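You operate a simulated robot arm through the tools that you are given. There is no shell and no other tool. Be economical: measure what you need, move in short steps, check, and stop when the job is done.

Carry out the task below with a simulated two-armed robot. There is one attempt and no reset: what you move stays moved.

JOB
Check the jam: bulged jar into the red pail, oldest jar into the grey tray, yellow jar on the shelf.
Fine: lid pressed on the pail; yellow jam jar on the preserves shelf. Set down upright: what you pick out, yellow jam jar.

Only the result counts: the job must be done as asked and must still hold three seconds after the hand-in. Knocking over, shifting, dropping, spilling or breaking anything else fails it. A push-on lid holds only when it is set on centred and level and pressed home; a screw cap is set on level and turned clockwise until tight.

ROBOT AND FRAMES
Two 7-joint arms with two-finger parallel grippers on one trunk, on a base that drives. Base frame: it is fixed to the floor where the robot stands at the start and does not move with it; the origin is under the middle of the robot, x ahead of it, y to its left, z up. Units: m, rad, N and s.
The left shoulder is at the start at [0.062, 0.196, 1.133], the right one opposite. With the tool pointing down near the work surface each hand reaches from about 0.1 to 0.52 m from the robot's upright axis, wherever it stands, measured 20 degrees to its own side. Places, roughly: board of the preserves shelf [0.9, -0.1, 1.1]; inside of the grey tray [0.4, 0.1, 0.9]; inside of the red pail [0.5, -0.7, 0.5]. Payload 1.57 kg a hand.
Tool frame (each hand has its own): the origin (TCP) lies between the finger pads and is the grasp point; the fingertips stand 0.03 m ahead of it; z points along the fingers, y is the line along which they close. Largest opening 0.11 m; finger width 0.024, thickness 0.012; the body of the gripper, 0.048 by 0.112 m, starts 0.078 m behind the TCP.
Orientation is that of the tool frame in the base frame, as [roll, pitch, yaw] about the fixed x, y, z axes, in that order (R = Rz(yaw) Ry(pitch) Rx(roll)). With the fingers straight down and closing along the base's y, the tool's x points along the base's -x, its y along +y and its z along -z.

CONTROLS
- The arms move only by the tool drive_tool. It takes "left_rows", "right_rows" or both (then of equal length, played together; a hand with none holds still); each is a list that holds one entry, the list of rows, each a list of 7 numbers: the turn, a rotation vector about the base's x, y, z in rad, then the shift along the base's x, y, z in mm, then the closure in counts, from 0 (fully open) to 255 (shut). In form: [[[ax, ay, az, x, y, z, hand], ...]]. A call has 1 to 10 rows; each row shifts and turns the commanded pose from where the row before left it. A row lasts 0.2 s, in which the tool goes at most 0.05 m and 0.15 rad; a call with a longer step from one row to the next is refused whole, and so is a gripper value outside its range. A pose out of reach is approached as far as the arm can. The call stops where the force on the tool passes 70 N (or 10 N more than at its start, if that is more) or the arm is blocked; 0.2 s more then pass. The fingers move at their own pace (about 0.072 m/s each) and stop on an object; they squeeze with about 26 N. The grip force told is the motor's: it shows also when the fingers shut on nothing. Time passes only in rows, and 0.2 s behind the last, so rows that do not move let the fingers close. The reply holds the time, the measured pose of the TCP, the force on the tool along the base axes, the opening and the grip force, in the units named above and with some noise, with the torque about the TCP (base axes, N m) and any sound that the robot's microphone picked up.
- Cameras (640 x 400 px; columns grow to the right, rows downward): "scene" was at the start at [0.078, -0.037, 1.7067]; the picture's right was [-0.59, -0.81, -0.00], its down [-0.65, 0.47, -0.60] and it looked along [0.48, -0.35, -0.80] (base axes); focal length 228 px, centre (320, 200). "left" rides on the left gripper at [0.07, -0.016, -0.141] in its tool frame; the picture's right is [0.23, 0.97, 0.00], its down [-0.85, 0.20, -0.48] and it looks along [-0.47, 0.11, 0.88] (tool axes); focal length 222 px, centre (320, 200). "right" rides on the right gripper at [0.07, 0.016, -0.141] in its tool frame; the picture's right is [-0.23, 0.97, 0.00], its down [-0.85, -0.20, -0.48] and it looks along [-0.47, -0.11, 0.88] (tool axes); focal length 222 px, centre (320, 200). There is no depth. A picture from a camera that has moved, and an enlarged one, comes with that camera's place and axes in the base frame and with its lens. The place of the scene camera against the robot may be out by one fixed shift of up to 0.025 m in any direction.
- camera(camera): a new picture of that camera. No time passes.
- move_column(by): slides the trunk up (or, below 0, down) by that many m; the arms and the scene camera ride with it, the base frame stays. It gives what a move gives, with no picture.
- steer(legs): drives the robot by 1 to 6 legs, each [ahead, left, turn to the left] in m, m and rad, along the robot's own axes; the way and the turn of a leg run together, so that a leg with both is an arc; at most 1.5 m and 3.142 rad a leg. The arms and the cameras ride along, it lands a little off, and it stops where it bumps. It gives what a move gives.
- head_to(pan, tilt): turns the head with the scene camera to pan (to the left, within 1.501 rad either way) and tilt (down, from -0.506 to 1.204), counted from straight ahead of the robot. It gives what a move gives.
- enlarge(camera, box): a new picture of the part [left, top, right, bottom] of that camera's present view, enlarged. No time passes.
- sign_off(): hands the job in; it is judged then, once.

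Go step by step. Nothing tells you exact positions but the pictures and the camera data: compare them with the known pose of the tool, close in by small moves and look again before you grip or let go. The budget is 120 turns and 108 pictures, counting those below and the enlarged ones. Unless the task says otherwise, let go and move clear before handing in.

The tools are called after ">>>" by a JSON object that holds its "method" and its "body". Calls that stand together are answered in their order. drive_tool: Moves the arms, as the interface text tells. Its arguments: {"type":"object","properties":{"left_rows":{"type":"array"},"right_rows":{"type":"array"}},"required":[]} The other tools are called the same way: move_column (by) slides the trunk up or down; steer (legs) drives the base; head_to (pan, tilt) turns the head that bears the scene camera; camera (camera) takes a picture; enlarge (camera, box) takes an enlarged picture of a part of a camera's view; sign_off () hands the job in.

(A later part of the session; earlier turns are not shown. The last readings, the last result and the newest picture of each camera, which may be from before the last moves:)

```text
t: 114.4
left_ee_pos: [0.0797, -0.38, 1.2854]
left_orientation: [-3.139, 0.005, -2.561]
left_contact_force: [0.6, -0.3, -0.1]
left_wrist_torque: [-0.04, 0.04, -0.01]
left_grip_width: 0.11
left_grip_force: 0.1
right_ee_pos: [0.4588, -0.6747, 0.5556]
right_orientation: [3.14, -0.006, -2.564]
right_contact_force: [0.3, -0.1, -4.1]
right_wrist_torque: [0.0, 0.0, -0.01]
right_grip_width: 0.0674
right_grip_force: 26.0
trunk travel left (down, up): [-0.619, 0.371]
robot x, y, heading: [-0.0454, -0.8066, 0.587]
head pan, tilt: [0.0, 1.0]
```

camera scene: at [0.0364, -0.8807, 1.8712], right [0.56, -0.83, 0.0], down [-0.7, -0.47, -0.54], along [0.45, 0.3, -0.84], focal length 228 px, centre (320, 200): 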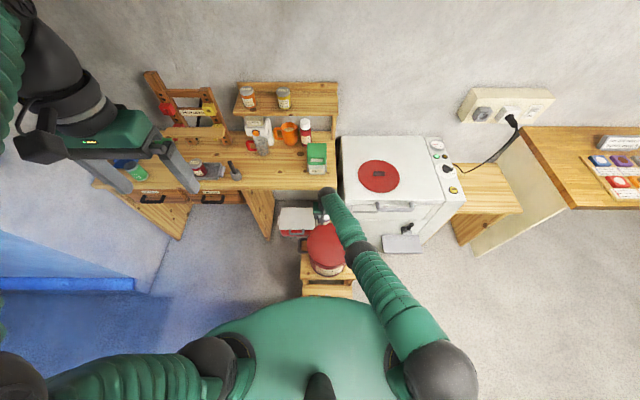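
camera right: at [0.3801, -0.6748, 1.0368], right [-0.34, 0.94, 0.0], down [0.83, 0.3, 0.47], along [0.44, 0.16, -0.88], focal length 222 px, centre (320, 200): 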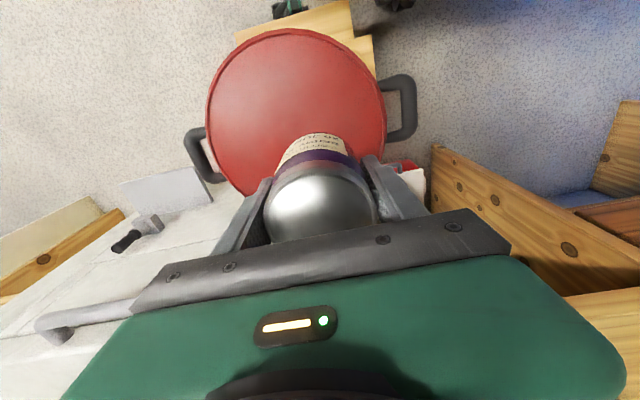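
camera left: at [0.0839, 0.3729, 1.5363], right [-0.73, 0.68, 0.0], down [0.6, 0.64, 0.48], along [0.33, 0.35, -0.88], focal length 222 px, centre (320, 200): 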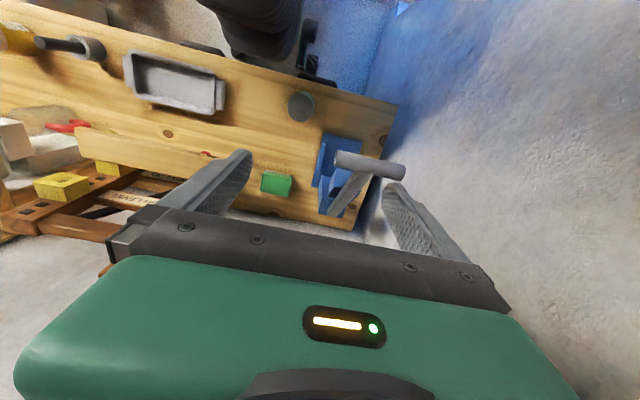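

>>> {"method": "drive_tool", "body": {"right_rows": [[[0, 0, 0, 0, 0, -5, 255], [0, 0, 0, 0, 0, -5, 255]]]}}

>>> {"method": "drive_tool", "body": {"right_rows": [[[0, 0, 0, 0, 0, -5, 255]]]}}

>>> {"method": "drive_tool", "body": {"right_rows": [[[0, 0, 0, 0, 0, -5, 255]]]}}

>>> {"method": "drive_tool", "body": {"right_rows": [[[0, 0, 0, 0, 0, -5, 255]]]}}

```text
t: 115.0
left_ee_pos: [0.08, -0.3793, 1.2873]
left_orientation: [-3.141, 0.004, -2.561]
left_contact_force: [-0.5, -0.8, -0.3]
left_wrist_torque: [-0.02, 0.03, 0.0]
left_grip_width: 0.11
left_grip_force: 0.1
right_ee_pos: [0.4599, -0.6744, 0.5436]
right_orientation: [-3.141, -0.008, -2.561]
right_contact_force: [-0.5, 0.1, -4.7]
right_wrist_torque: [-0.02, -0.02, -0.03]
right_grip_width: 0.0674
right_grip_force: 25.9
trunk travel left (down, up): [-0.619, 0.371]
robot x, y, heading: [-0.0467, -0.8046, 0.58]
head pan, tilt: [0.0, 1.0]
```

```text
t: 115.4
left_ee_pos: [0.0799, -0.3806, 1.2864]
left_orientation: [-3.14, 0.004, -2.559]
left_contact_force: [0.1, 0.2, -0.4]
left_wrist_torque: [0.0, -0.03, 0.02]
left_grip_width: 0.1101
left_grip_force: 0.1
right_ee_pos: [0.4595, -0.6758, 0.5391]
right_orientation: [-3.141, -0.006, -2.563]
right_contact_force: [0.4, -0.5, -4.7]
right_wrist_torque: [-0.03, -0.03, 0.0]
right_grip_width: 0.0675
right_grip_force: 26.4
trunk travel left (down, up): [-0.619, 0.371]
robot x, y, heading: [-0.0477, -0.8069, 0.583]
head pan, tilt: [0.0, 1.0]
```

```text
t: 115.8
left_ee_pos: [0.0799, -0.3797, 1.2867]
left_orientation: [-3.14, 0.004, -2.56]
left_contact_force: [0.4, 0.3, 0.4]
left_wrist_torque: [-0.05, -0.02, -0.01]
left_grip_width: 0.1099
left_grip_force: 0.1
right_ee_pos: [0.4595, -0.6763, 0.5342]
right_orientation: [3.14, -0.007, -2.561]
right_contact_force: [-0.6, 0.7, -4.0]
right_wrist_torque: [-0.04, 0.01, 0.01]
right_grip_width: 0.0675
right_grip_force: 25.7
trunk travel left (down, up): [-0.619, 0.371]
robot x, y, heading: [-0.0493, -0.8048, 0.581]
head pan, tilt: [0.0, 1.0]
```

```text
t: 116.2
left_ee_pos: [0.0773, -0.3806, 1.2873]
left_orientation: [-3.137, 0.009, -2.561]
left_contact_force: [0.1, -0.5, 0.4]
left_wrist_torque: [0.02, -0.02, 0.02]
left_grip_width: 0.1097
left_grip_force: 0.0
right_ee_pos: [0.4589, -0.6765, 0.5317]
right_orientation: [3.142, -0.003, -2.562]
right_contact_force: [-1.4, -1.4, 8.7]
right_wrist_torque: [0.21, -0.27, 0.0]
right_grip_width: 0.0675
right_grip_force: 25.8
trunk travel left (down, up): [-0.619, 0.371]
robot x, y, heading: [-0.0478, -0.8068, 0.585]
head pan, tilt: [0.0, 1.0]
```

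The jar now rests on the pail's floor (small torque, contact under the tool). I open the fingers and come straight up.

>>> {"method": "drive_tool", "body": {"right_rows": [[[0, 0, 0, 0, 0, 1, 255], [0, 0, 0, 0, 0, 0, 60], [0, 0, 0, 0, 0, 0, 40], [0, 0, 0, 0, 0, 0, 40], [0, 0, 0, 0, 0, 15, 40], [0, 0, 0, 0, 0, 30, 40], [0, 0, 0, 0, 0, 40, 40], [0, 0, 0, 0, 0, 45, 40], [0, 0, 0, 0, 0, 45, 40], [0, 0, 0, 0, 0, 45, 40]]]}}

>>> {"method": "move_column", "body": {"by": 0.25}}

>>> {"method": "camera", "body": {"camera": "right"}}

>>> {"method": "head_to", "body": {"pan": -0.3, "tilt": 0.9}}

>>> {"method": "camera", "body": {"camera": "scene"}}

```text
t: 118.4
left_ee_pos: [0.078, -0.3803, 1.2857]
left_orientation: [-3.14, 0.007, -2.56]
left_contact_force: [-0.7, -0.4, -0.8]
left_wrist_torque: [0.01, -0.02, -0.02]
left_grip_width: 0.1101
left_grip_force: 0.1
right_ee_pos: [0.4581, -0.6798, 0.7525]
right_orientation: [-3.142, -0.007, -2.562]
right_contact_force: [-0.2, 0.5, -0.6]
right_wrist_torque: [0.01, -0.02, -0.02]
right_grip_width: 0.0926
right_grip_force: 0.3
trunk travel left (down, up): [-0.619, 0.371]
robot x, y, heading: [-0.0485, -0.8044, 0.584]
head pan, tilt: [0.0, 1.0]
```

```text
t: 121.0
left_ee_pos: [0.0797, -0.3792, 1.5363]
left_orientation: [-3.139, 0.007, -2.56]
left_contact_force: [-0.1, -0.4, 0.3]
left_wrist_torque: [0.0, 0.03, -0.01]
left_grip_width: 0.1102
left_grip_force: 0.0
right_ee_pos: [0.4579, -0.6775, 1.0024]
right_orientation: [3.139, -0.009, -2.561]
right_contact_force: [0.6, -1.0, -0.2]
right_wrist_torque: [0.02, 0.02, 0.0]
right_grip_width: 0.0928
right_grip_force: 0.1
trunk travel left (down, up): [-0.869, 0.121]
robot x, y, heading: [-0.0434, -0.805, 0.586]
head pan, tilt: [0.0, 1.0]
```

```text
34 pictures are left
camera right: at [0.3919, -0.7027, 1.1432], right [-0.34, 0.94, 0.0], down [0.83, 0.3, 0.47], along [0.44, 0.16, -0.88], focal length 222 px, centre (320, 200)
```

right: 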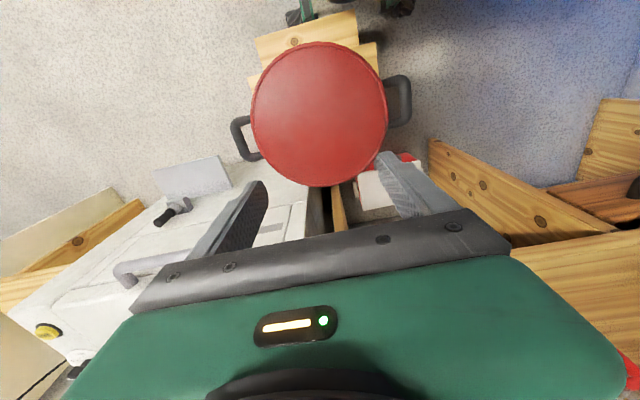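

```text
t: 121.8
left_ee_pos: [0.0798, -0.3796, 1.5356]
left_orientation: [-3.14, 0.004, -2.56]
left_contact_force: [0.2, -0.4, -0.5]
left_wrist_torque: [0.02, 0.03, 0.02]
left_grip_width: 0.11
left_grip_force: 0.1
right_ee_pos: [0.4588, -0.6781, 1.0027]
right_orientation: [3.141, -0.007, -2.562]
right_contact_force: [0.2, 0.2, -0.7]
right_wrist_torque: [-0.01, -0.01, 0.0]
right_grip_width: 0.0926
right_grip_force: 0.1
trunk travel left (down, up): [-0.869, 0.121]
robot x, y, heading: [-0.0462, -0.8044, 0.584]
head pan, tilt: [-0.3, 0.901]
```

```text
33 pictures are left
camera scene: at [0.0373, -0.7563, 1.8485], right [0.28, -0.96, 0.0], down [-0.75, -0.22, -0.62], along [0.59, 0.17, -0.79], focal length 228 px, centre (320, 200)
```

scene: 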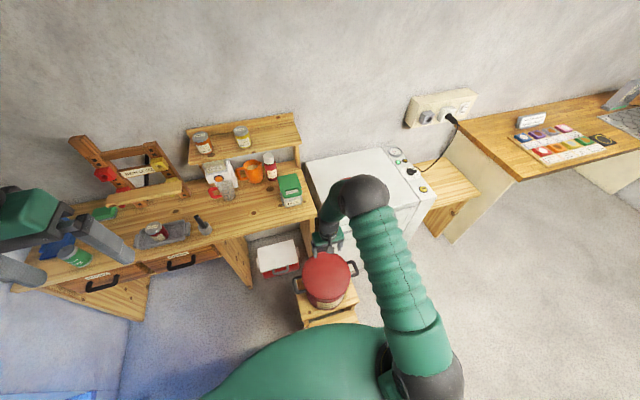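

The berry jar is in the pail. The red lid lies on the white chest near (0.90, -0.70, 0.855); I tuck the right arm, and drive round to the right side so the left hand can reach both lid and pail.

>>> {"method": "drive_tool", "body": {"right_rows": [[[0, 0, 0, 0, 0, 45, 0], [0, 0, 0, -20, -14, 40, 0], [0, 0, 0, -20, -14, 40, 0], [0, 0, 0, -20, -14, 40, 0], [0, 0, 0, -20, -14, 40, 0], [0, 0, 0, -20, -14, 40, 0], [0, 0, 0, -10, -30, 0, 0], [0, 0, 0, 0, -30, 0, 0]]]}}

>>> {"method": "steer", "body": {"legs": [[-0.35, 0, 0], [0, -0.66, 0], [0.5, 0, 0]]}}

>>> {"method": "head_to", "body": {"pan": 0.4, "tilt": 1.0}}

>>> {"method": "camera", "body": {"camera": "scene"}}

>>> {"method": "camera", "body": {"camera": "left"}}

```text
t: 123.6
left_ee_pos: [0.0795, -0.3807, 1.5362]
left_orientation: [-3.14, 0.006, -2.56]
left_contact_force: [0.0, 0.0, -0.2]
left_wrist_torque: [0.02, 0.0, -0.03]
left_grip_width: 0.1097
left_grip_force: 0.1
right_ee_pos: [0.3505, -0.807, 1.2441]
right_orientation: [3.138, -0.007, -2.56]
right_contact_force: [-0.7, 0.2, -0.6]
right_wrist_torque: [-0.01, -0.02, 0.0]
right_grip_width: 0.1099
right_grip_force: 0.0
trunk travel left (down, up): [-0.869, 0.121]
robot x, y, heading: [-0.049, -0.8051, 0.58]
head pan, tilt: [-0.3, 0.901]
```

```text
t: 131.7
left_ee_pos: [0.5759, -0.8412, 1.537]
left_orientation: [-3.14, 0.008, -2.546]
left_contact_force: [-0.4, 0.3, -0.2]
left_wrist_torque: [0.0, 0.0, -0.01]
left_grip_width: 0.1103
left_grip_force: 0.0
right_ee_pos: [0.8534, -1.2636, 1.2467]
right_orientation: [3.142, -0.006, -2.549]
right_contact_force: [-0.1, -1.3, 0.4]
right_wrist_torque: [0.01, -0.01, 0.03]
right_grip_width: 0.11
right_grip_force: 0.0
trunk travel left (down, up): [-0.869, 0.121]
robot x, y, heading: [0.459, -1.2651, 0.596]
head pan, tilt: [-0.3, 0.901]
```

```text
t: 132.7
left_ee_pos: [0.5784, -0.837, 1.5362]
left_orientation: [-3.139, 0.005, -2.546]
left_contact_force: [0.5, 0.3, 0.2]
left_wrist_torque: [-0.01, 0.0, 0.02]
left_grip_width: 0.11
left_grip_force: 0.0
right_ee_pos: [0.8547, -1.2608, 1.2447]
right_orientation: [-3.141, -0.007, -2.548]
right_contact_force: [-0.7, 0.1, 0.4]
right_wrist_torque: [0.02, 0.01, 0.0]
right_grip_width: 0.1101
right_grip_force: 0.0
trunk travel left (down, up): [-0.869, 0.121]
robot x, y, heading: [0.4544, -1.2661, 0.606]
head pan, tilt: [0.4, 1.0]
```

```text
32 pictures are left
camera scene: at [0.5069, -1.1792, 1.8413], right [0.84, -0.54, 0.0], down [-0.46, -0.71, -0.54], along [0.29, 0.45, -0.84], focal length 228 px, centre (320, 200)
```

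scene: 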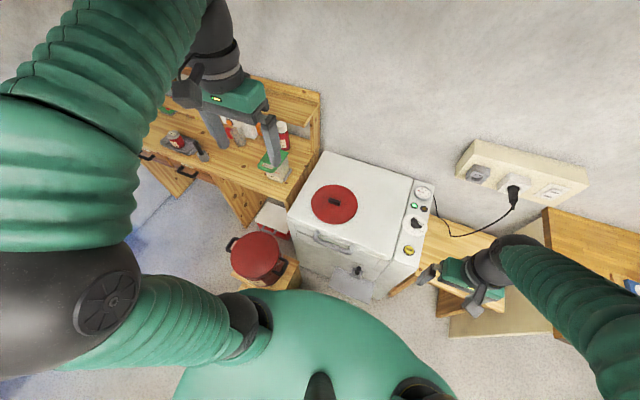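

```text
31 pictures are left
camera left: at [0.5301, -0.8919, 1.6767], right [-0.73, 0.68, 0.0], down [0.59, 0.64, 0.48], along [0.33, 0.35, -0.88], focal length 222 px, centre (320, 200)
```

left: 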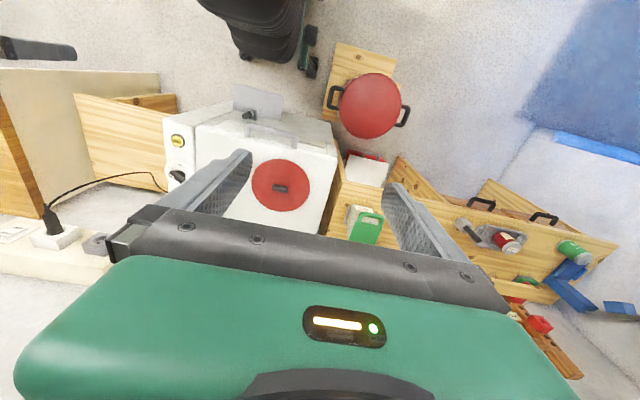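

>>> {"method": "steer", "body": {"legs": [[0.12, -0.06, 0]]}}

>>> {"method": "move_column", "body": {"by": -0.15}}

>>> {"method": "drive_tool", "body": {"left_rows": [[[0, 0, 0, 30, -2, -20, 0], [0, 0, 0, 30, -2, -20, 0], [0, 0, 0, 30, -2, -20, 0], [0, 0, 0, 20, -2, -30, 0], [0, 0, 0, 0, 0, -40, 0]]]}}

>>> {"method": "camera", "body": {"camera": "left"}}

```text
t: 134.0
left_ee_pos: [0.6953, -0.8084, 1.5345]
left_orientation: [-3.127, 0.011, -2.549]
left_contact_force: [0.3, 0.3, 0.8]
left_wrist_torque: [0.0, -0.03, 0.0]
left_grip_width: 0.1099
left_grip_force: 0.0
right_ee_pos: [0.9738, -1.2334, 1.2494]
right_orientation: [-3.13, -0.001, -2.547]
right_contact_force: [-1.5, 0.8, -0.4]
right_wrist_torque: [0.02, -0.04, -0.01]
right_grip_width: 0.1102
right_grip_force: 0.0
trunk travel left (down, up): [-0.869, 0.121]
robot x, y, heading: [0.586, -1.2466, 0.596]
head pan, tilt: [0.4, 1.0]
```

```text
t: 135.8
left_ee_pos: [0.7077, -0.8132, 1.384]
left_orientation: [-3.137, 0.006, -2.546]
left_contact_force: [0.3, 0.5, 0.9]
left_wrist_torque: [-0.02, -0.01, -0.01]
left_grip_width: 0.11
left_grip_force: 0.0
right_ee_pos: [0.9841, -1.2366, 1.0957]
right_orientation: [-3.138, -0.007, -2.547]
right_contact_force: [0.3, 1.2, 0.0]
right_wrist_torque: [-0.01, -0.02, 0.01]
right_grip_width: 0.1099
right_grip_force: 0.1
trunk travel left (down, up): [-0.719, 0.271]
robot x, y, heading: [0.5881, -1.2422, 0.597]
head pan, tilt: [0.4, 1.0]
```

```text
t: 137.0
left_ee_pos: [0.8223, -0.8211, 1.2553]
left_orientation: [-3.141, 0.004, -2.548]
left_contact_force: [0.0, -0.5, 0.2]
left_wrist_torque: [0.02, 0.05, 0.01]
left_grip_width: 0.1101
left_grip_force: 0.1
right_ee_pos: [0.9863, -1.2422, 1.0952]
right_orientation: [-3.142, -0.007, -2.548]
right_contact_force: [-0.6, -0.2, -0.8]
right_wrist_torque: [0.02, 0.0, 0.01]
right_grip_width: 0.1102
right_grip_force: 0.1
trunk travel left (down, up): [-0.719, 0.271]
robot x, y, heading: [0.5888, -1.2464, 0.597]
head pan, tilt: [0.4, 1.0]
```

```text
30 pictures are left
camera left: at [0.7731, -0.8759, 1.3966], right [-0.73, 0.68, 0.0], down [0.59, 0.64, 0.48], along [0.33, 0.35, -0.88], focal length 222 px, centre (320, 200)
```

left: 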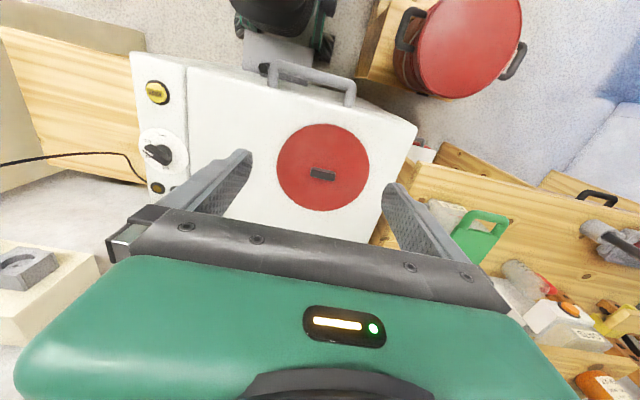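

The knob is a short bar lying nearly along the fingers' closing line, near (0.91, -0.723). I move above it and lower for a closer look.

>>> {"method": "drive_tool", "body": {"left_rows": [[[0, 0, 0, 29, 32, -15, 0], [0, 0, 0, 29, 32, -15, 0], [0, 0, 0, 29, 32, -15, 0], [0, 0, 0, 0, 0, -40, 0], [0, 0, 0, 0, 0, -40, 0], [0, 0, 0, 0, 0, -40, 0], [0, 0, 0, 0, 0, -30, 0]]]}}

>>> {"method": "camera", "body": {"camera": "left"}}

>>> {"method": "enlarge", "body": {"camera": "left", "box": [200, 80, 420, 240]}}

```text
t: 138.6
left_ee_pos: [0.9089, -0.7305, 1.0581]
left_orientation: [-3.14, 0.007, -2.548]
left_contact_force: [0.3, -0.1, -0.4]
left_wrist_torque: [0.0, 0.0, 0.03]
left_grip_width: 0.1099
left_grip_force: 0.1
right_ee_pos: [0.9858, -1.2409, 1.0951]
right_orientation: [3.14, -0.008, -2.548]
right_contact_force: [0.5, -0.4, 0.0]
right_wrist_torque: [-0.01, 0.01, 0.01]
right_grip_width: 0.1101
right_grip_force: 0.1
trunk travel left (down, up): [-0.719, 0.271]
robot x, y, heading: [0.5888, -1.2446, 0.591]
head pan, tilt: [0.4, 1.0]
```

```text
29 pictures are left
camera left: at [0.8596, -0.7834, 1.1997], right [-0.73, 0.68, 0.0], down [0.59, 0.64, 0.48], along [0.33, 0.35, -0.88], focal length 222 px, centre (320, 200)
```

left: 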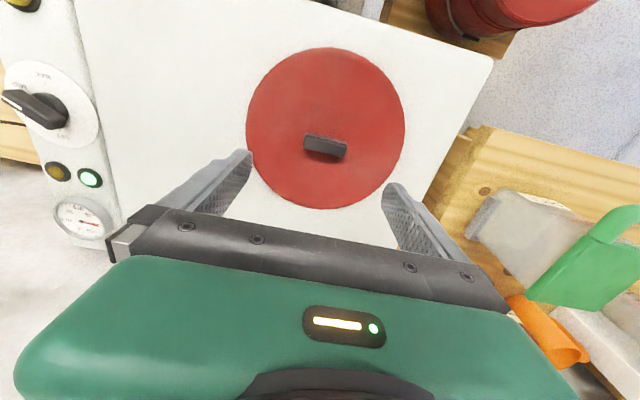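

```text
2.50 times, centred on (310, 160) of left
camera zoom: at [0.8596, -0.7834, 1.1997], right [-0.73, 0.68, 0.0], down [0.59, 0.64, 0.48], along [0.33, 0.35, -0.88], focal length 555 px, centre (345, 300)
```

zoom: 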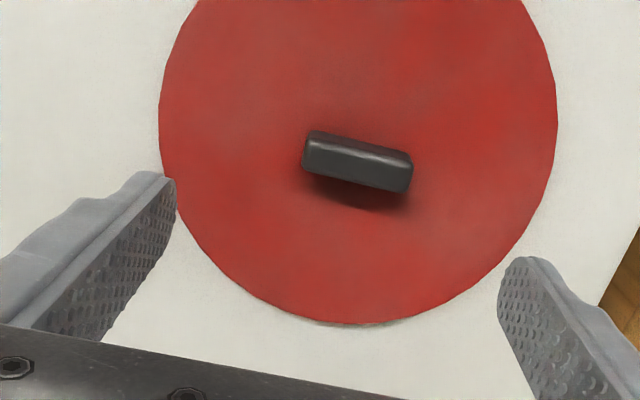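

The knob's bar lines up with the finger line already. I shift a little, come down round it, and check.

>>> {"method": "drive_tool", "body": {"left_rows": [[[0, 0, 0, 4, 11, -20, 0], [0, 0, 0, 0, 0, -40, 0], [0, 0, 0, 0, 0, -40, 0], [0, 0, 0, 0, 0, -30, 0], [0, 0, 0, 0, 0, -20, 0]]]}}

>>> {"method": "camera", "body": {"camera": "left"}}

```text
t: 139.8
left_ee_pos: [0.9151, -0.7199, 0.9106]
left_orientation: [-3.141, 0.006, -2.549]
left_contact_force: [0.7, 1.0, 0.9]
left_wrist_torque: [0.04, 0.0, -0.02]
left_grip_width: 0.1101
left_grip_force: 0.0
right_ee_pos: [0.987, -1.2414, 1.0936]
right_orientation: [-3.141, -0.007, -2.549]
right_contact_force: [-0.4, -0.1, 0.4]
right_wrist_torque: [-0.01, 0.02, 0.0]
right_grip_width: 0.11
right_grip_force: 0.2
trunk travel left (down, up): [-0.719, 0.271]
robot x, y, heading: [0.5887, -1.2431, 0.601]
head pan, tilt: [0.4, 1.0]
```

```text
27 pictures are left
camera left: at [0.866, -0.7743, 1.0513], right [-0.73, 0.68, 0.0], down [0.59, 0.64, 0.48], along [0.33, 0.35, -0.88], focal length 222 px, centre (320, 200)
```

left: 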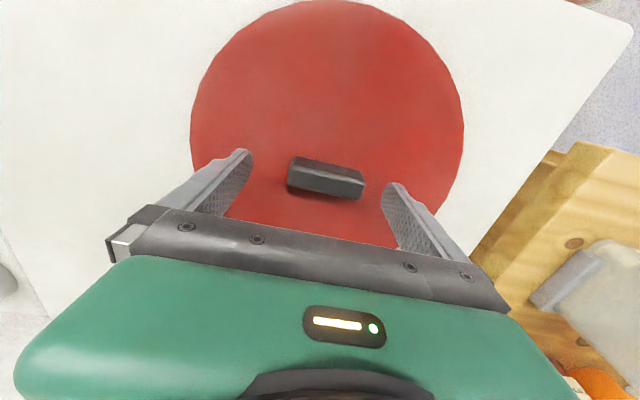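

>>> {"method": "drive_tool", "body": {"left_rows": [[[0, 0, 0, -1, 1, -8, 0]]]}}

>>> {"method": "drive_tool", "body": {"left_rows": [[[0, 0, 0, 0, 0, -5, 0]]]}}

>>> {"method": "drive_tool", "body": {"left_rows": [[[0, 0, 0, 0, 0, -5, 0]]]}}

```text
t: 140.2
left_ee_pos: [0.9128, -0.7186, 0.9027]
left_orientation: [-3.139, 0.004, -2.549]
left_contact_force: [0.2, 0.6, 0.1]
left_wrist_torque: [0.0, 0.03, -0.01]
left_grip_width: 0.1101
left_grip_force: 0.0
right_ee_pos: [0.9859, -1.2422, 1.0945]
right_orientation: [-3.141, -0.008, -2.549]
right_contact_force: [0.6, -0.1, -0.7]
right_wrist_torque: [0.0, 0.01, 0.02]
right_grip_width: 0.1102
right_grip_force: 0.0
trunk travel left (down, up): [-0.719, 0.271]
robot x, y, heading: [0.587, -1.2492, 0.593]
head pan, tilt: [0.4, 1.0]
```

```text
t: 140.6
left_ee_pos: [0.9125, -0.7185, 0.8985]
left_orientation: [-3.139, 0.006, -2.548]
left_contact_force: [-0.2, 0.1, 0.1]
left_wrist_torque: [0.01, -0.01, 0.03]
left_grip_width: 0.11
left_grip_force: 0.1
right_ee_pos: [0.9856, -1.2405, 1.096]
right_orientation: [-3.141, -0.008, -2.549]
right_contact_force: [-0.7, -0.9, -0.3]
right_wrist_torque: [0.0, -0.02, -0.03]
right_grip_width: 0.1103
right_grip_force: 0.0
trunk travel left (down, up): [-0.719, 0.271]
robot x, y, heading: [0.5855, -1.2468, 0.597]
head pan, tilt: [0.4, 1.0]
```

```text
t: 141.0
left_ee_pos: [0.9119, -0.7194, 0.8929]
left_orientation: [-3.14, 0.005, -2.547]
left_contact_force: [1.0, -0.1, 3.2]
left_wrist_torque: [0.09, 0.1, -0.01]
left_grip_width: 0.1099
left_grip_force: 0.1
right_ee_pos: [0.9862, -1.2421, 1.0948]
right_orientation: [3.14, -0.007, -2.549]
right_contact_force: [0.2, 0.3, 0.7]
right_wrist_torque: [-0.01, 0.0, -0.01]
right_grip_width: 0.1097
right_grip_force: 0.1
trunk travel left (down, up): [-0.719, 0.271]
robot x, y, heading: [0.5915, -1.2405, 0.6]
head pan, tilt: [0.4, 1.0]
```

Fingertips just touch the lid at 0.863. I lift 2 mm, close on the knob and raise the lid.

>>> {"method": "drive_tool", "body": {"left_rows": [[[0, 0, 0, 0, 0, 3, 0], [0, 0, 0, 0, 0, 0, 150], [0, 0, 0, 0, 0, 0, 255], [0, 0, 0, 0, 0, 0, 255], [0, 0, 0, 0, 0, 0, 255], [0, 0, 0, 0, 0, 20, 255], [0, 0, 0, 0, 0, 40, 255], [0, 0, 0, 0, 0, 40, 255]]]}}

>>> {"method": "camera", "body": {"camera": "left"}}

>>> {"method": "camera", "body": {"camera": "scene"}}

```text
t: 142.8
left_ee_pos: [0.9115, -0.7189, 0.9948]
left_orientation: [-3.14, 0.004, -2.548]
left_contact_force: [0.0, 0.4, -0.1]
left_wrist_torque: [0.02, -0.02, 0.01]
left_grip_width: 0.0633
left_grip_force: 25.4
right_ee_pos: [0.9861, -1.2422, 1.0949]
right_orientation: [3.14, -0.006, -2.548]
right_contact_force: [-0.1, 0.3, 0.0]
right_wrist_torque: [0.05, -0.01, -0.05]
right_grip_width: 0.1099
right_grip_force: 0.1
trunk travel left (down, up): [-0.719, 0.271]
robot x, y, heading: [0.5904, -1.2483, 0.601]
head pan, tilt: [0.4, 1.0]
```

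```text
26 pictures are left
camera left: at [0.8636, -0.7732, 1.1354], right [-0.73, 0.68, 0.0], down [0.59, 0.64, 0.48], along [0.33, 0.35, -0.88], focal length 222 px, centre (320, 200)
```

left: 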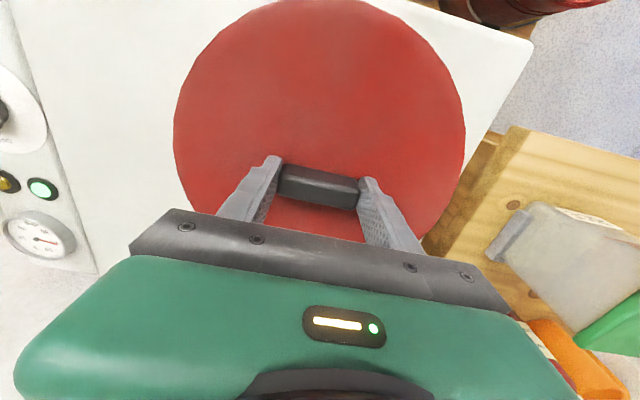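

```text
25 pictures are left
camera scene: at [0.6385, -1.1596, 1.6913], right [0.84, -0.54, 0.0], down [-0.46, -0.71, -0.54], along [0.29, 0.45, -0.84], focal length 228 px, centre (320, 200)
```

scene: 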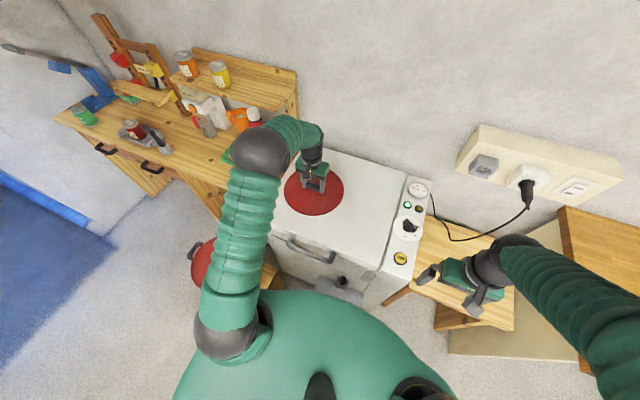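

The lid is held level by its knob, centred on the tool. I carry it high to the pail, whose centre I put at about (0.462, -0.674).

>>> {"method": "drive_tool", "body": {"left_rows": [[[0, 0, 0, 0, 0, 40, 255], [0, 0, 0, 0, 0, 30, 255], [0, 0, 0, -45, 4, 0, 255], [0, 0, 0, -45, 4, 0, 255], [0, 0, 0, -45, 4, 0, 255], [0, 0, 0, -45, 4, 0, 255], [0, 0, 0, -45, 4, 0, 255], [0, 0, 0, -45, 4, 0, 255], [0, 0, 0, -45, 5, 0, 255], [0, 0, 0, -45, 5, 0, 255]]]}}

>>> {"method": "drive_tool", "body": {"left_rows": [[[0, 0, 0, -45, 5, 0, 255], [0, 0, 0, -44, 6, 0, 255], [0, 0, 0, 0, 0, -30, 255], [0, 0, 0, 0, 0, -30, 255], [0, 0, 0, 0, 0, -30, 255], [0, 0, 0, 0, 0, -30, 255]]]}}

>>> {"method": "head_to", "body": {"pan": 1.0, "tilt": 1.0}}

>>> {"method": "camera", "body": {"camera": "scene"}}

>>> {"method": "camera", "body": {"camera": "left"}}

```text
t: 145.0
left_ee_pos: [0.5531, -0.6847, 1.0642]
left_orientation: [-3.137, 0.007, -2.548]
left_contact_force: [-1.7, -0.3, -0.9]
left_wrist_torque: [0.01, 0.0, 0.0]
left_grip_width: 0.0628
left_grip_force: 25.5
right_ee_pos: [0.9845, -1.2398, 1.0959]
right_orientation: [-3.14, -0.008, -2.549]
right_contact_force: [-1.0, 0.0, 0.8]
right_wrist_torque: [-0.03, -0.01, 0.01]
right_grip_width: 0.1101
right_grip_force: 0.1
trunk travel left (down, up): [-0.719, 0.271]
robot x, y, heading: [0.5885, -1.2429, 0.597]
head pan, tilt: [0.4, 1.0]
```

```text
t: 146.4
left_ee_pos: [0.463, -0.6684, 0.9442]
left_orientation: [-3.138, 0.006, -2.548]
left_contact_force: [-0.2, -0.1, -0.9]
left_wrist_torque: [0.01, 0.0, 0.02]
left_grip_width: 0.0632
left_grip_force: 26.2
right_ee_pos: [0.9847, -1.2385, 1.0956]
right_orientation: [-3.139, -0.007, -2.548]
right_contact_force: [-0.1, 0.8, 0.6]
right_wrist_torque: [-0.02, -0.03, -0.01]
right_grip_width: 0.11
right_grip_force: 0.0
trunk travel left (down, up): [-0.719, 0.271]
robot x, y, heading: [0.5855, -1.2465, 0.597]
head pan, tilt: [0.4, 1.0]
```

```text
t: 147.4
left_ee_pos: [0.4623, -0.6708, 0.9461]
left_orientation: [-3.139, 0.007, -2.548]
left_contact_force: [1.0, 0.2, -1.0]
left_wrist_torque: [0.02, 0.02, 0.0]
left_grip_width: 0.063
left_grip_force: 26.3
right_ee_pos: [0.985, -1.2399, 1.0955]
right_orientation: [-3.139, -0.008, -2.548]
right_contact_force: [-0.2, 0.1, -0.4]
right_wrist_torque: [0.05, 0.0, 0.01]
right_grip_width: 0.11
right_grip_force: 0.0
trunk travel left (down, up): [-0.719, 0.271]
robot x, y, heading: [0.5895, -1.2418, 0.597]
head pan, tilt: [1.0, 1.0]
```

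```text
24 pictures are left
camera scene: at [0.5969, -1.1463, 1.6914], right [1.0, 0.02, 0.0], down [0.02, -0.84, -0.54], along [-0.01, 0.54, -0.84], focal length 228 px, centre (320, 200)
```

scene: 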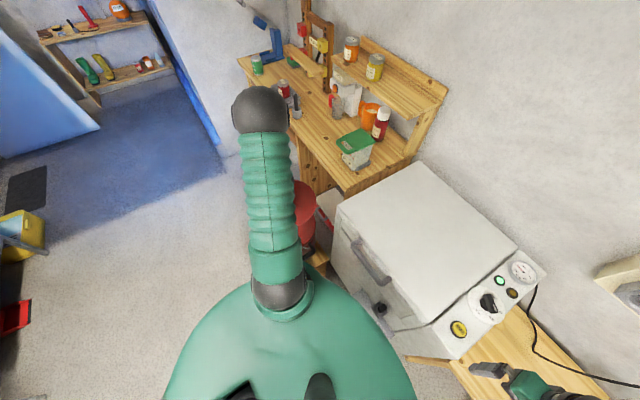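

```text
23 pictures are left
camera left: at [0.4127, -0.7242, 1.0864], right [-0.73, 0.68, 0.0], down [0.59, 0.64, 0.48], along [0.33, 0.35, -0.88], focal length 222 px, centre (320, 200)
```

left: 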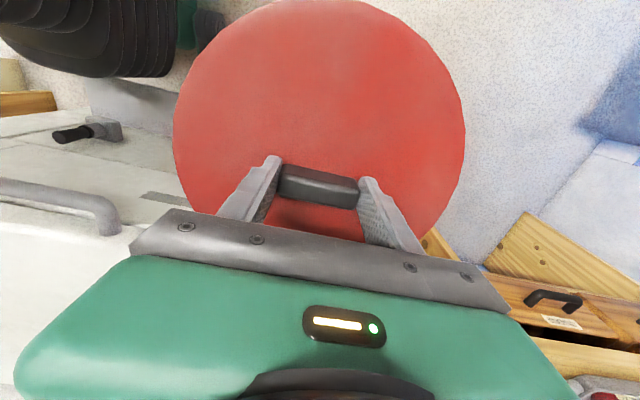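

The scene view is blocked by the left arm, so I turn the right hand about its axis to look at the pail and lid from the side.

>>> {"method": "drive_tool", "body": {"right_rows": [[[0, 0, 0.148, 0, 0, 0, 0], [0, 0, 0.148, 0, 0, 0, 0], [0, 0, 0.148, 0, 0, 0, 0], [0, 0, 0.148, 0, 0, 0, 0], [0, 0, 0.148, 0, 0, 0, 0], [0, 0, 0.148, 0, 0, 0, 0], [0, 0, 0.148, 0, 0, 0, 0], [0, 0, 0.148, 0, 0, 0, 0], [0, 0, 0.148, 0, 0, 0, 0], [0, 0, 0.148, 0, 0, 0, 0]]]}}

>>> {"method": "camera", "body": {"camera": "right"}}

```text
t: 149.6
left_ee_pos: [0.462, -0.6694, 0.9442]
left_orientation: [-3.139, 0.006, -2.548]
left_contact_force: [-0.3, 0.0, -0.2]
left_wrist_torque: [-0.01, -0.02, 0.01]
left_grip_width: 0.0632
left_grip_force: 25.8
right_ee_pos: [0.9843, -1.2402, 1.095]
right_orientation: [3.14, -0.007, -1.065]
right_contact_force: [0.4, 1.0, 0.0]
right_wrist_torque: [0.0, -0.02, 0.03]
right_grip_width: 0.11
right_grip_force: 0.1
trunk travel left (down, up): [-0.719, 0.271]
robot x, y, heading: [0.5869, -1.2487, 0.594]
head pan, tilt: [1.0, 1.0]
```

```text
22 pictures are left
camera right: at [1.0031, -1.3088, 1.2358], right [-0.96, -0.27, 0.0], down [-0.24, 0.85, 0.47], along [-0.13, 0.45, -0.88], focal length 222 px, centre (320, 200)
```

right: 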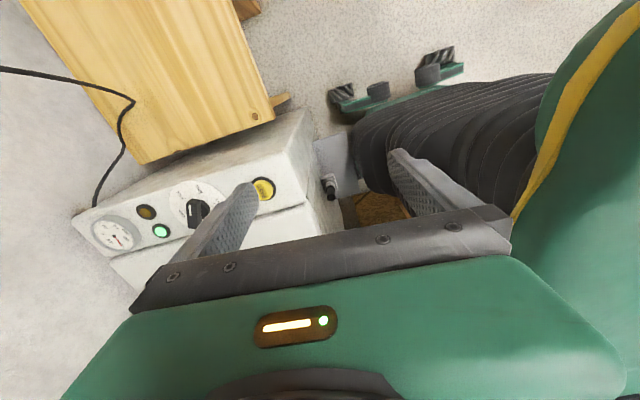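

>>> {"method": "drive_tool", "body": {"right_rows": [[[0, 0, 0.14, 0, 0, 0, 0], [0, 0, 0.14, 0, 0, 0, 0], [0.13, 0.055, 0, 0, 0, 0, 0], [0.13, 0.055, 0, 0, 0, 0, 0], [0.13, 0.055, 0, 0, 0, 0, 0], [0.13, 0.055, 0, 0, 0, 0, 0], [0.13, 0.055, 0, 0, 0, 0, 0], [0.13, 0.055, 0, 0, 0, 0, 0]]]}}

>>> {"method": "camera", "body": {"camera": "right"}}

```text
t: 151.4
left_ee_pos: [0.4638, -0.6708, 0.9459]
left_orientation: [-3.14, 0.006, -2.549]
left_contact_force: [-0.3, -0.5, -0.2]
left_wrist_torque: [0.04, 0.01, 0.01]
left_grip_width: 0.0632
left_grip_force: 26.1
right_ee_pos: [0.9874, -1.2411, 1.0944]
right_orientation: [-2.742, 0.764, -0.625]
right_contact_force: [0.5, 0.2, -0.6]
right_wrist_torque: [0.03, -0.03, -0.01]
right_grip_width: 0.1098
right_grip_force: 0.0
trunk travel left (down, up): [-0.719, 0.271]
robot x, y, heading: [0.5863, -1.2415, 0.593]
head pan, tilt: [1.0, 1.0]
```

```text
21 pictures are left
camera right: at [1.0556, -1.3779, 1.1346], right [-0.87, -0.48, -0.12], down [-0.21, 0.15, 0.97], along [-0.44, 0.87, -0.23], focal length 222 px, centre (320, 200)
```

right: 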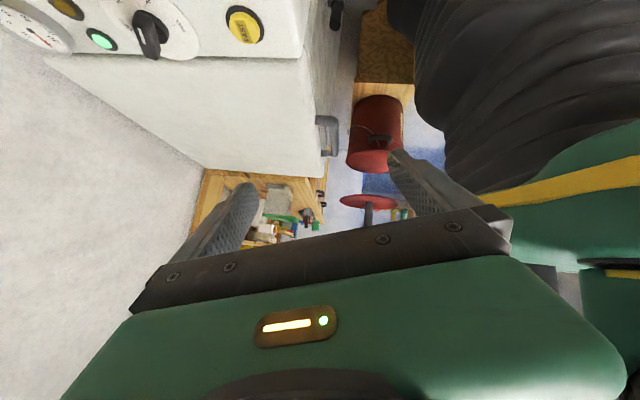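

>>> {"method": "enlarge", "body": {"camera": "right", "box": [320, 130, 430, 220]}}

```text
4.44 times, centred on (375, 175) of right
camera zoom: at [1.0556, -1.3779, 1.1346], right [-0.87, -0.48, -0.12], down [-0.21, 0.15, 0.97], along [-0.44, 0.87, -0.23], focal length 987 px, centre (76, 311)
```

zoom: 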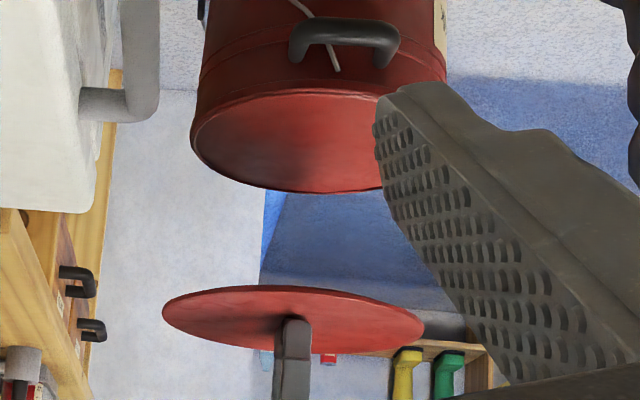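

This side view (upside down) shows pail and lid together, and the pail does look open. I close the right fingers to clear the view, lower the lid nearer and compare again.

>>> {"method": "drive_tool", "body": {"left_rows": [[[0, 0, 0, -5, -4, -30, 255], [0, 0, 0, 0, 0, -30, 255], [0, 0, 0, 0, 0, -30, 255], [0, 0, 0, 0, 0, -30, 255], [0, 0, 0, 0, 0, -10, 255]]], "right_rows": [[[0, 0, 0, 0, 0, 0, 255], [0, 0, 0, 0, 0, 0, 255], [0, 0, 0, 0, 0, 0, 255], [0, 0, 0, 0, 0, 0, 255], [0, 0, 0, 0, 0, 0, 255]]]}}

>>> {"method": "enlarge", "body": {"camera": "right", "box": [330, 130, 420, 200]}}

```text
t: 152.6
left_ee_pos: [0.4558, -0.6761, 0.8144]
left_orientation: [-3.139, 0.005, -2.549]
left_contact_force: [0.7, 1.6, -1.0]
left_wrist_torque: [0.04, -0.01, 0.0]
left_grip_width: 0.0631
left_grip_force: 26.5
right_ee_pos: [0.9847, -1.2401, 1.0942]
right_orientation: [-2.747, 0.763, -0.63]
right_contact_force: [0.1, 0.5, -0.2]
right_wrist_torque: [-0.04, -0.03, 0.02]
right_grip_width: 0.0001
right_grip_force: 21.4
trunk travel left (down, up): [-0.719, 0.271]
robot x, y, heading: [0.5898, -1.2469, 0.592]
head pan, tilt: [1.0, 1.0]
```

```text
5.71 times, centred on (375, 165) of right
camera zoom: at [1.054, -1.3769, 1.1355], right [-0.87, -0.48, -0.11], down [-0.21, 0.15, 0.97], along [-0.44, 0.87, -0.23], focal length 1269 px, centre (6, 400)
```

zoom: 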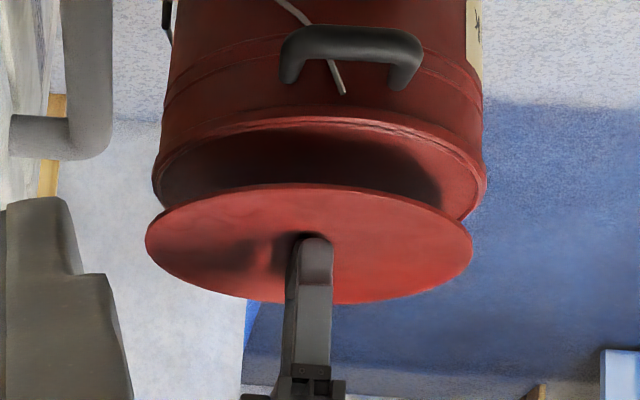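

The lid is nearly aligned; the pail's centre is about 5 mm further toward the robot side. I correct, lower to just above the rim and look again.

>>> {"method": "drive_tool", "body": {"left_rows": [[[0, 0, 0, -5, -3, -15, 255], [0, 0, 0, 0, 0, -12, 255]]]}}

>>> {"method": "enlarge", "body": {"camera": "right", "box": [330, 130, 420, 200]}}

```text
t: 153.2
left_ee_pos: [0.4509, -0.6787, 0.7848]
left_orientation: [-3.137, 0.006, -2.549]
left_contact_force: [-0.6, 0.1, -0.4]
left_wrist_torque: [0.0, 0.02, 0.0]
left_grip_width: 0.063
left_grip_force: 26.2
right_ee_pos: [0.9855, -1.2397, 1.0941]
right_orientation: [-2.747, 0.762, -0.631]
right_contact_force: [0.0, 0.4, -0.1]
right_wrist_torque: [0.01, 0.0, 0.0]
right_grip_width: 0.0
right_grip_force: 21.6
trunk travel left (down, up): [-0.719, 0.271]
robot x, y, heading: [0.5865, -1.243, 0.597]
head pan, tilt: [1.0, 1.0]
```

```text
5.71 times, centred on (375, 165) of right
camera zoom: at [1.054, -1.3763, 1.1354], right [-0.87, -0.48, -0.11], down [-0.21, 0.15, 0.97], along [-0.44, 0.86, -0.23], focal length 1269 px, centre (6, 400)
```

zoom: 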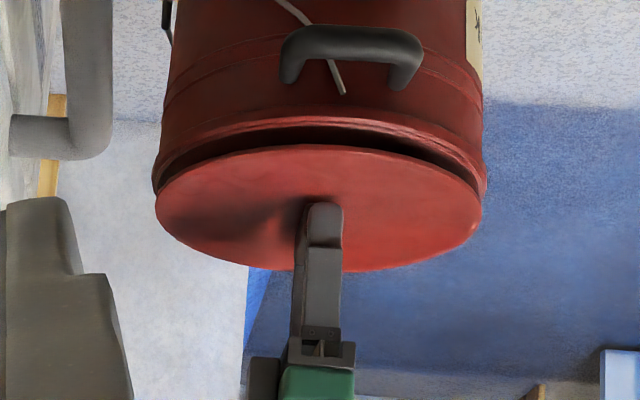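

>>> {"method": "drive_tool", "body": {"left_rows": [[[0, 0, 0, 1, 0, -5, 255]]]}}

>>> {"method": "drive_tool", "body": {"left_rows": [[[0, 0, 0, 0, 0, -4, 255]]]}}

>>> {"method": "drive_tool", "body": {"left_rows": [[[0, 0, 0, 0, 0, -4, 255]]]}}

>>> {"method": "enlarge", "body": {"camera": "right", "box": [330, 130, 420, 200]}}

```text
t: 153.6
left_ee_pos: [0.4521, -0.6803, 0.7814]
left_orientation: [-3.137, 0.006, -2.549]
left_contact_force: [-1.0, 0.7, -1.0]
left_wrist_torque: [-0.01, 0.01, 0.03]
left_grip_width: 0.0629
left_grip_force: 26.4
right_ee_pos: [0.9853, -1.2396, 1.0946]
right_orientation: [-2.747, 0.763, -0.63]
right_contact_force: [-0.5, 0.4, -1.3]
right_wrist_torque: [0.0, 0.01, -0.01]
right_grip_width: 0.0001
right_grip_force: 22.0
trunk travel left (down, up): [-0.719, 0.271]
robot x, y, heading: [0.5881, -1.2441, 0.594]
head pan, tilt: [1.0, 1.0]
```

```text
t: 154.0
left_ee_pos: [0.4521, -0.6796, 0.7786]
left_orientation: [-3.138, 0.004, -2.546]
left_contact_force: [0.3, -0.2, -0.7]
left_wrist_torque: [0.0, -0.01, -0.01]
left_grip_width: 0.0629
left_grip_force: 25.8
right_ee_pos: [0.9854, -1.2402, 1.0946]
right_orientation: [-2.748, 0.762, -0.632]
right_contact_force: [0.2, -0.2, 0.6]
right_wrist_torque: [-0.02, -0.01, 0.01]
right_grip_width: 0.0
right_grip_force: 21.3
trunk travel left (down, up): [-0.719, 0.271]
robot x, y, heading: [0.5844, -1.2462, 0.6]
head pan, tilt: [1.0, 1.0]
```

```text
t: 154.4
left_ee_pos: [0.4529, -0.6809, 0.775]
left_orientation: [-3.137, 0.005, -2.549]
left_contact_force: [-0.3, -1.0, -0.1]
left_wrist_torque: [-0.03, 0.01, 0.06]
left_grip_width: 0.0631
left_grip_force: 25.7
right_ee_pos: [0.9867, -1.2412, 1.0947]
right_orientation: [-2.744, 0.763, -0.627]
right_contact_force: [0.0, 0.0, 0.2]
right_wrist_torque: [-0.02, 0.0, -0.03]
right_grip_width: 0.0003
right_grip_force: 21.6
trunk travel left (down, up): [-0.719, 0.271]
robot x, y, heading: [0.5879, -1.2474, 0.603]
head pan, tilt: [1.0, 1.0]
```

```text
5.71 times, centred on (375, 165) of right
camera zoom: at [1.0546, -1.3781, 1.1351], right [-0.87, -0.48, -0.11], down [-0.21, 0.15, 0.97], along [-0.44, 0.87, -0.23], focal length 1269 px, centre (6, 400)
```

zoom: 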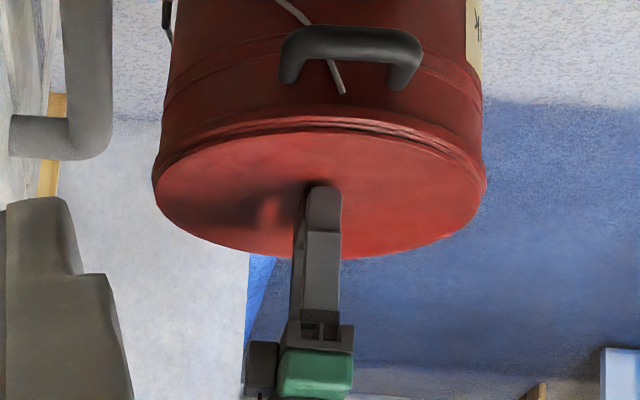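

>>> {"method": "enlarge", "body": {"camera": "left", "box": [150, 0, 490, 250]}}

```text
1.60 times, centred on (320, 125) of left
camera zoom: at [0.4043, -0.7343, 0.9157], right [-0.73, 0.68, 0.0], down [0.59, 0.64, 0.48], along [0.33, 0.35, -0.88], focal length 355 px, centre (320, 320)
```

zoom: 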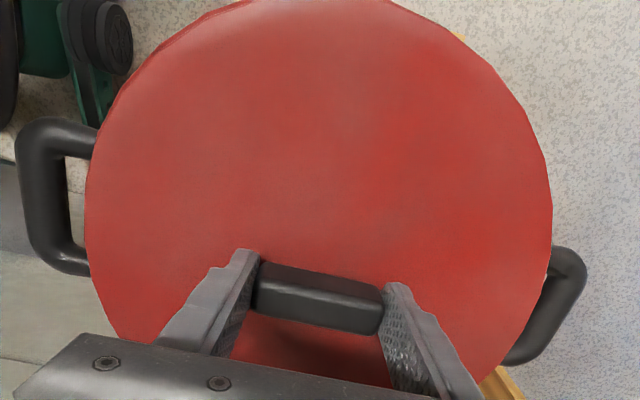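

>>> {"method": "enlarge", "body": {"camera": "left", "box": [180, 0, 300, 160]}}

>>> {"method": "enlarge", "body": {"camera": "left", "box": [370, 0, 490, 200]}}

```text
2.50 times, centred on (240, 80) of left
camera zoom: at [0.4043, -0.7343, 0.9157], right [-0.73, 0.68, 0.0], down [0.59, 0.64, 0.48], along [0.33, 0.35, -0.88], focal length 555 px, centre (520, 500)
```

zoom: 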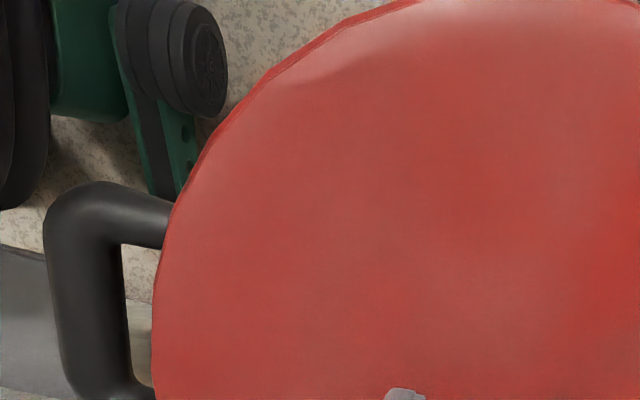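

```text
2.00 times, centred on (430, 100) of left
camera zoom: at [0.4043, -0.7343, 0.9157], right [-0.73, 0.68, 0.0], down [0.59, 0.64, 0.48], along [0.33, 0.35, -0.88], focal length 444 px, centre (100, 400)
```

zoom: 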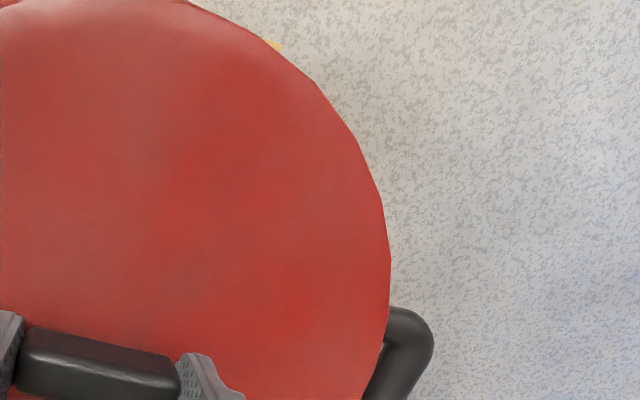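

The side view shows good alignment across, but from above a bit more rim shows on the left; I shift the lid about 4 mm that way and check again.

>>> {"method": "drive_tool", "body": {"left_rows": [[[0, 0, 0, 1.5, -4, 0, 255], [0, 0, 0, 0, 0, 0, 255]]]}}

>>> {"method": "enlarge", "body": {"camera": "left", "box": [150, 0, 490, 213]}}

>>> {"method": "enlarge", "body": {"camera": "right", "box": [335, 140, 415, 190]}}

```text
t: 155.0
left_ee_pos: [0.4544, -0.6832, 0.774]
left_orientation: [-3.137, 0.005, -2.55]
left_contact_force: [0.0, 1.0, -0.3]
left_wrist_torque: [-0.04, 0.01, -0.03]
left_grip_width: 0.0632
left_grip_force: 26.2
right_ee_pos: [0.9843, -1.2406, 1.0937]
right_orientation: [-2.747, 0.763, -0.63]
right_contact_force: [-0.1, 0.4, -0.3]
right_wrist_torque: [-0.03, 0.0, 0.01]
right_grip_width: 0.0
right_grip_force: 21.3
trunk travel left (down, up): [-0.719, 0.271]
robot x, y, heading: [0.5909, -1.2427, 0.598]
head pan, tilt: [1.0, 1.0]
```

```text
1.88 times, centred on (320, 106) of left
camera zoom: at [0.4048, -0.7376, 0.9148], right [-0.73, 0.68, 0.0], down [0.59, 0.64, 0.48], along [0.33, 0.35, -0.88], focal length 417 px, centre (320, 376)
```

zoom: 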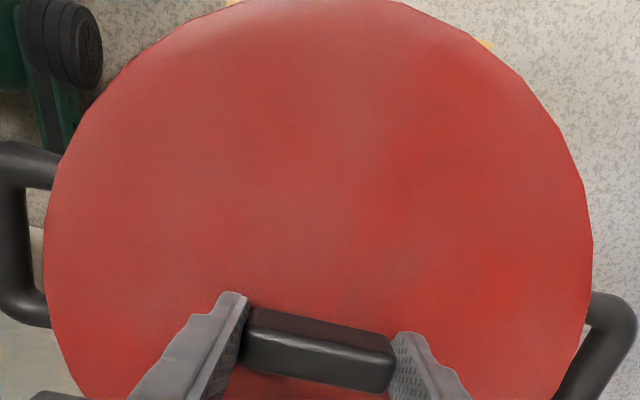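

```text
8.00 times, centred on (375, 165) of right
camera zoom: at [1.0538, -1.3771, 1.1355], right [-0.87, -0.48, -0.11], down [-0.21, 0.15, 0.97], along [-0.44, 0.87, -0.23], focal length 1777 px, centre (-120, 480)
```

zoom: 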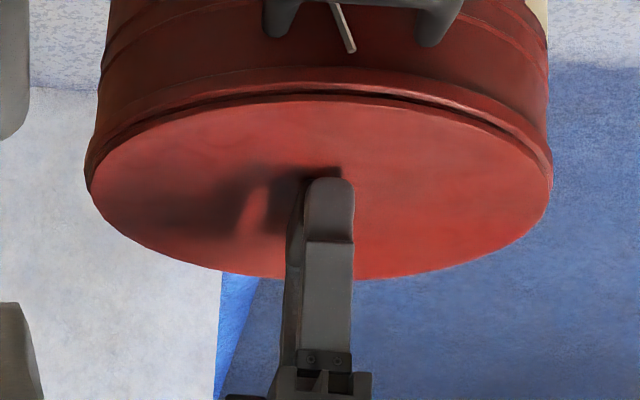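

Alignment looks good from both views. I lower gently and then press.

>>> {"method": "drive_tool", "body": {"left_rows": [[[0, 0, 0, 0, 0, -4, 255]]]}}

>>> {"method": "drive_tool", "body": {"left_rows": [[[0, 0, 0, 0, 0, -3, 255]]]}}

>>> {"method": "drive_tool", "body": {"left_rows": [[[0, 0, 0, 0, 0, -3, 255]]]}}

```text
t: 155.4
left_ee_pos: [0.4551, -0.6837, 0.7718]
left_orientation: [3.138, 0.007, -2.549]
left_contact_force: [-0.7, 4.4, 15.6]
left_wrist_torque: [-0.52, -0.03, -0.05]
left_grip_width: 0.0632
left_grip_force: 25.6
right_ee_pos: [0.9873, -1.2417, 1.0948]
right_orientation: [-2.746, 0.764, -0.628]
right_contact_force: [-0.1, 0.3, -0.7]
right_wrist_torque: [0.0, 0.03, 0.03]
right_grip_width: 0.0
right_grip_force: 21.2
trunk travel left (down, up): [-0.719, 0.271]
robot x, y, heading: [0.5901, -1.2443, 0.59]
head pan, tilt: [1.0, 1.0]
heard: snap
```

```text
t: 155.8
left_ee_pos: [0.4547, -0.6827, 0.7713]
left_orientation: [3.133, 0.012, -2.547]
left_contact_force: [-2.2, 8.1, 33.6]
left_wrist_torque: [0.22, -0.03, -0.09]
left_grip_width: 0.0633
left_grip_force: 25.9
right_ee_pos: [0.9865, -1.2452, 1.0958]
right_orientation: [-2.743, 0.766, -0.627]
right_contact_force: [-1.0, -0.5, 0.1]
right_wrist_torque: [-0.02, -0.02, -0.01]
right_grip_width: 0.0
right_grip_force: 21.4
trunk travel left (down, up): [-0.719, 0.271]
robot x, y, heading: [0.5869, -1.2445, 0.596]
head pan, tilt: [1.0, 1.0]
```

```text
t: 156.2
left_ee_pos: [0.453, -0.6839, 0.7681]
left_orientation: [3.133, 0.008, -2.546]
left_contact_force: [-3.6, 14.6, 46.1]
left_wrist_torque: [-0.57, -0.27, 0.03]
left_grip_width: 0.0638
left_grip_force: 25.7
right_ee_pos: [0.986, -1.2446, 1.0946]
right_orientation: [-2.742, 0.766, -0.628]
right_contact_force: [0.1, 0.3, 0.8]
right_wrist_torque: [0.0, 0.0, 0.0]
right_grip_width: 0.0003
right_grip_force: 21.5
trunk travel left (down, up): [-0.719, 0.271]
robot x, y, heading: [0.5904, -1.242, 0.596]
head pan, tilt: [1.0, 1.0]
```

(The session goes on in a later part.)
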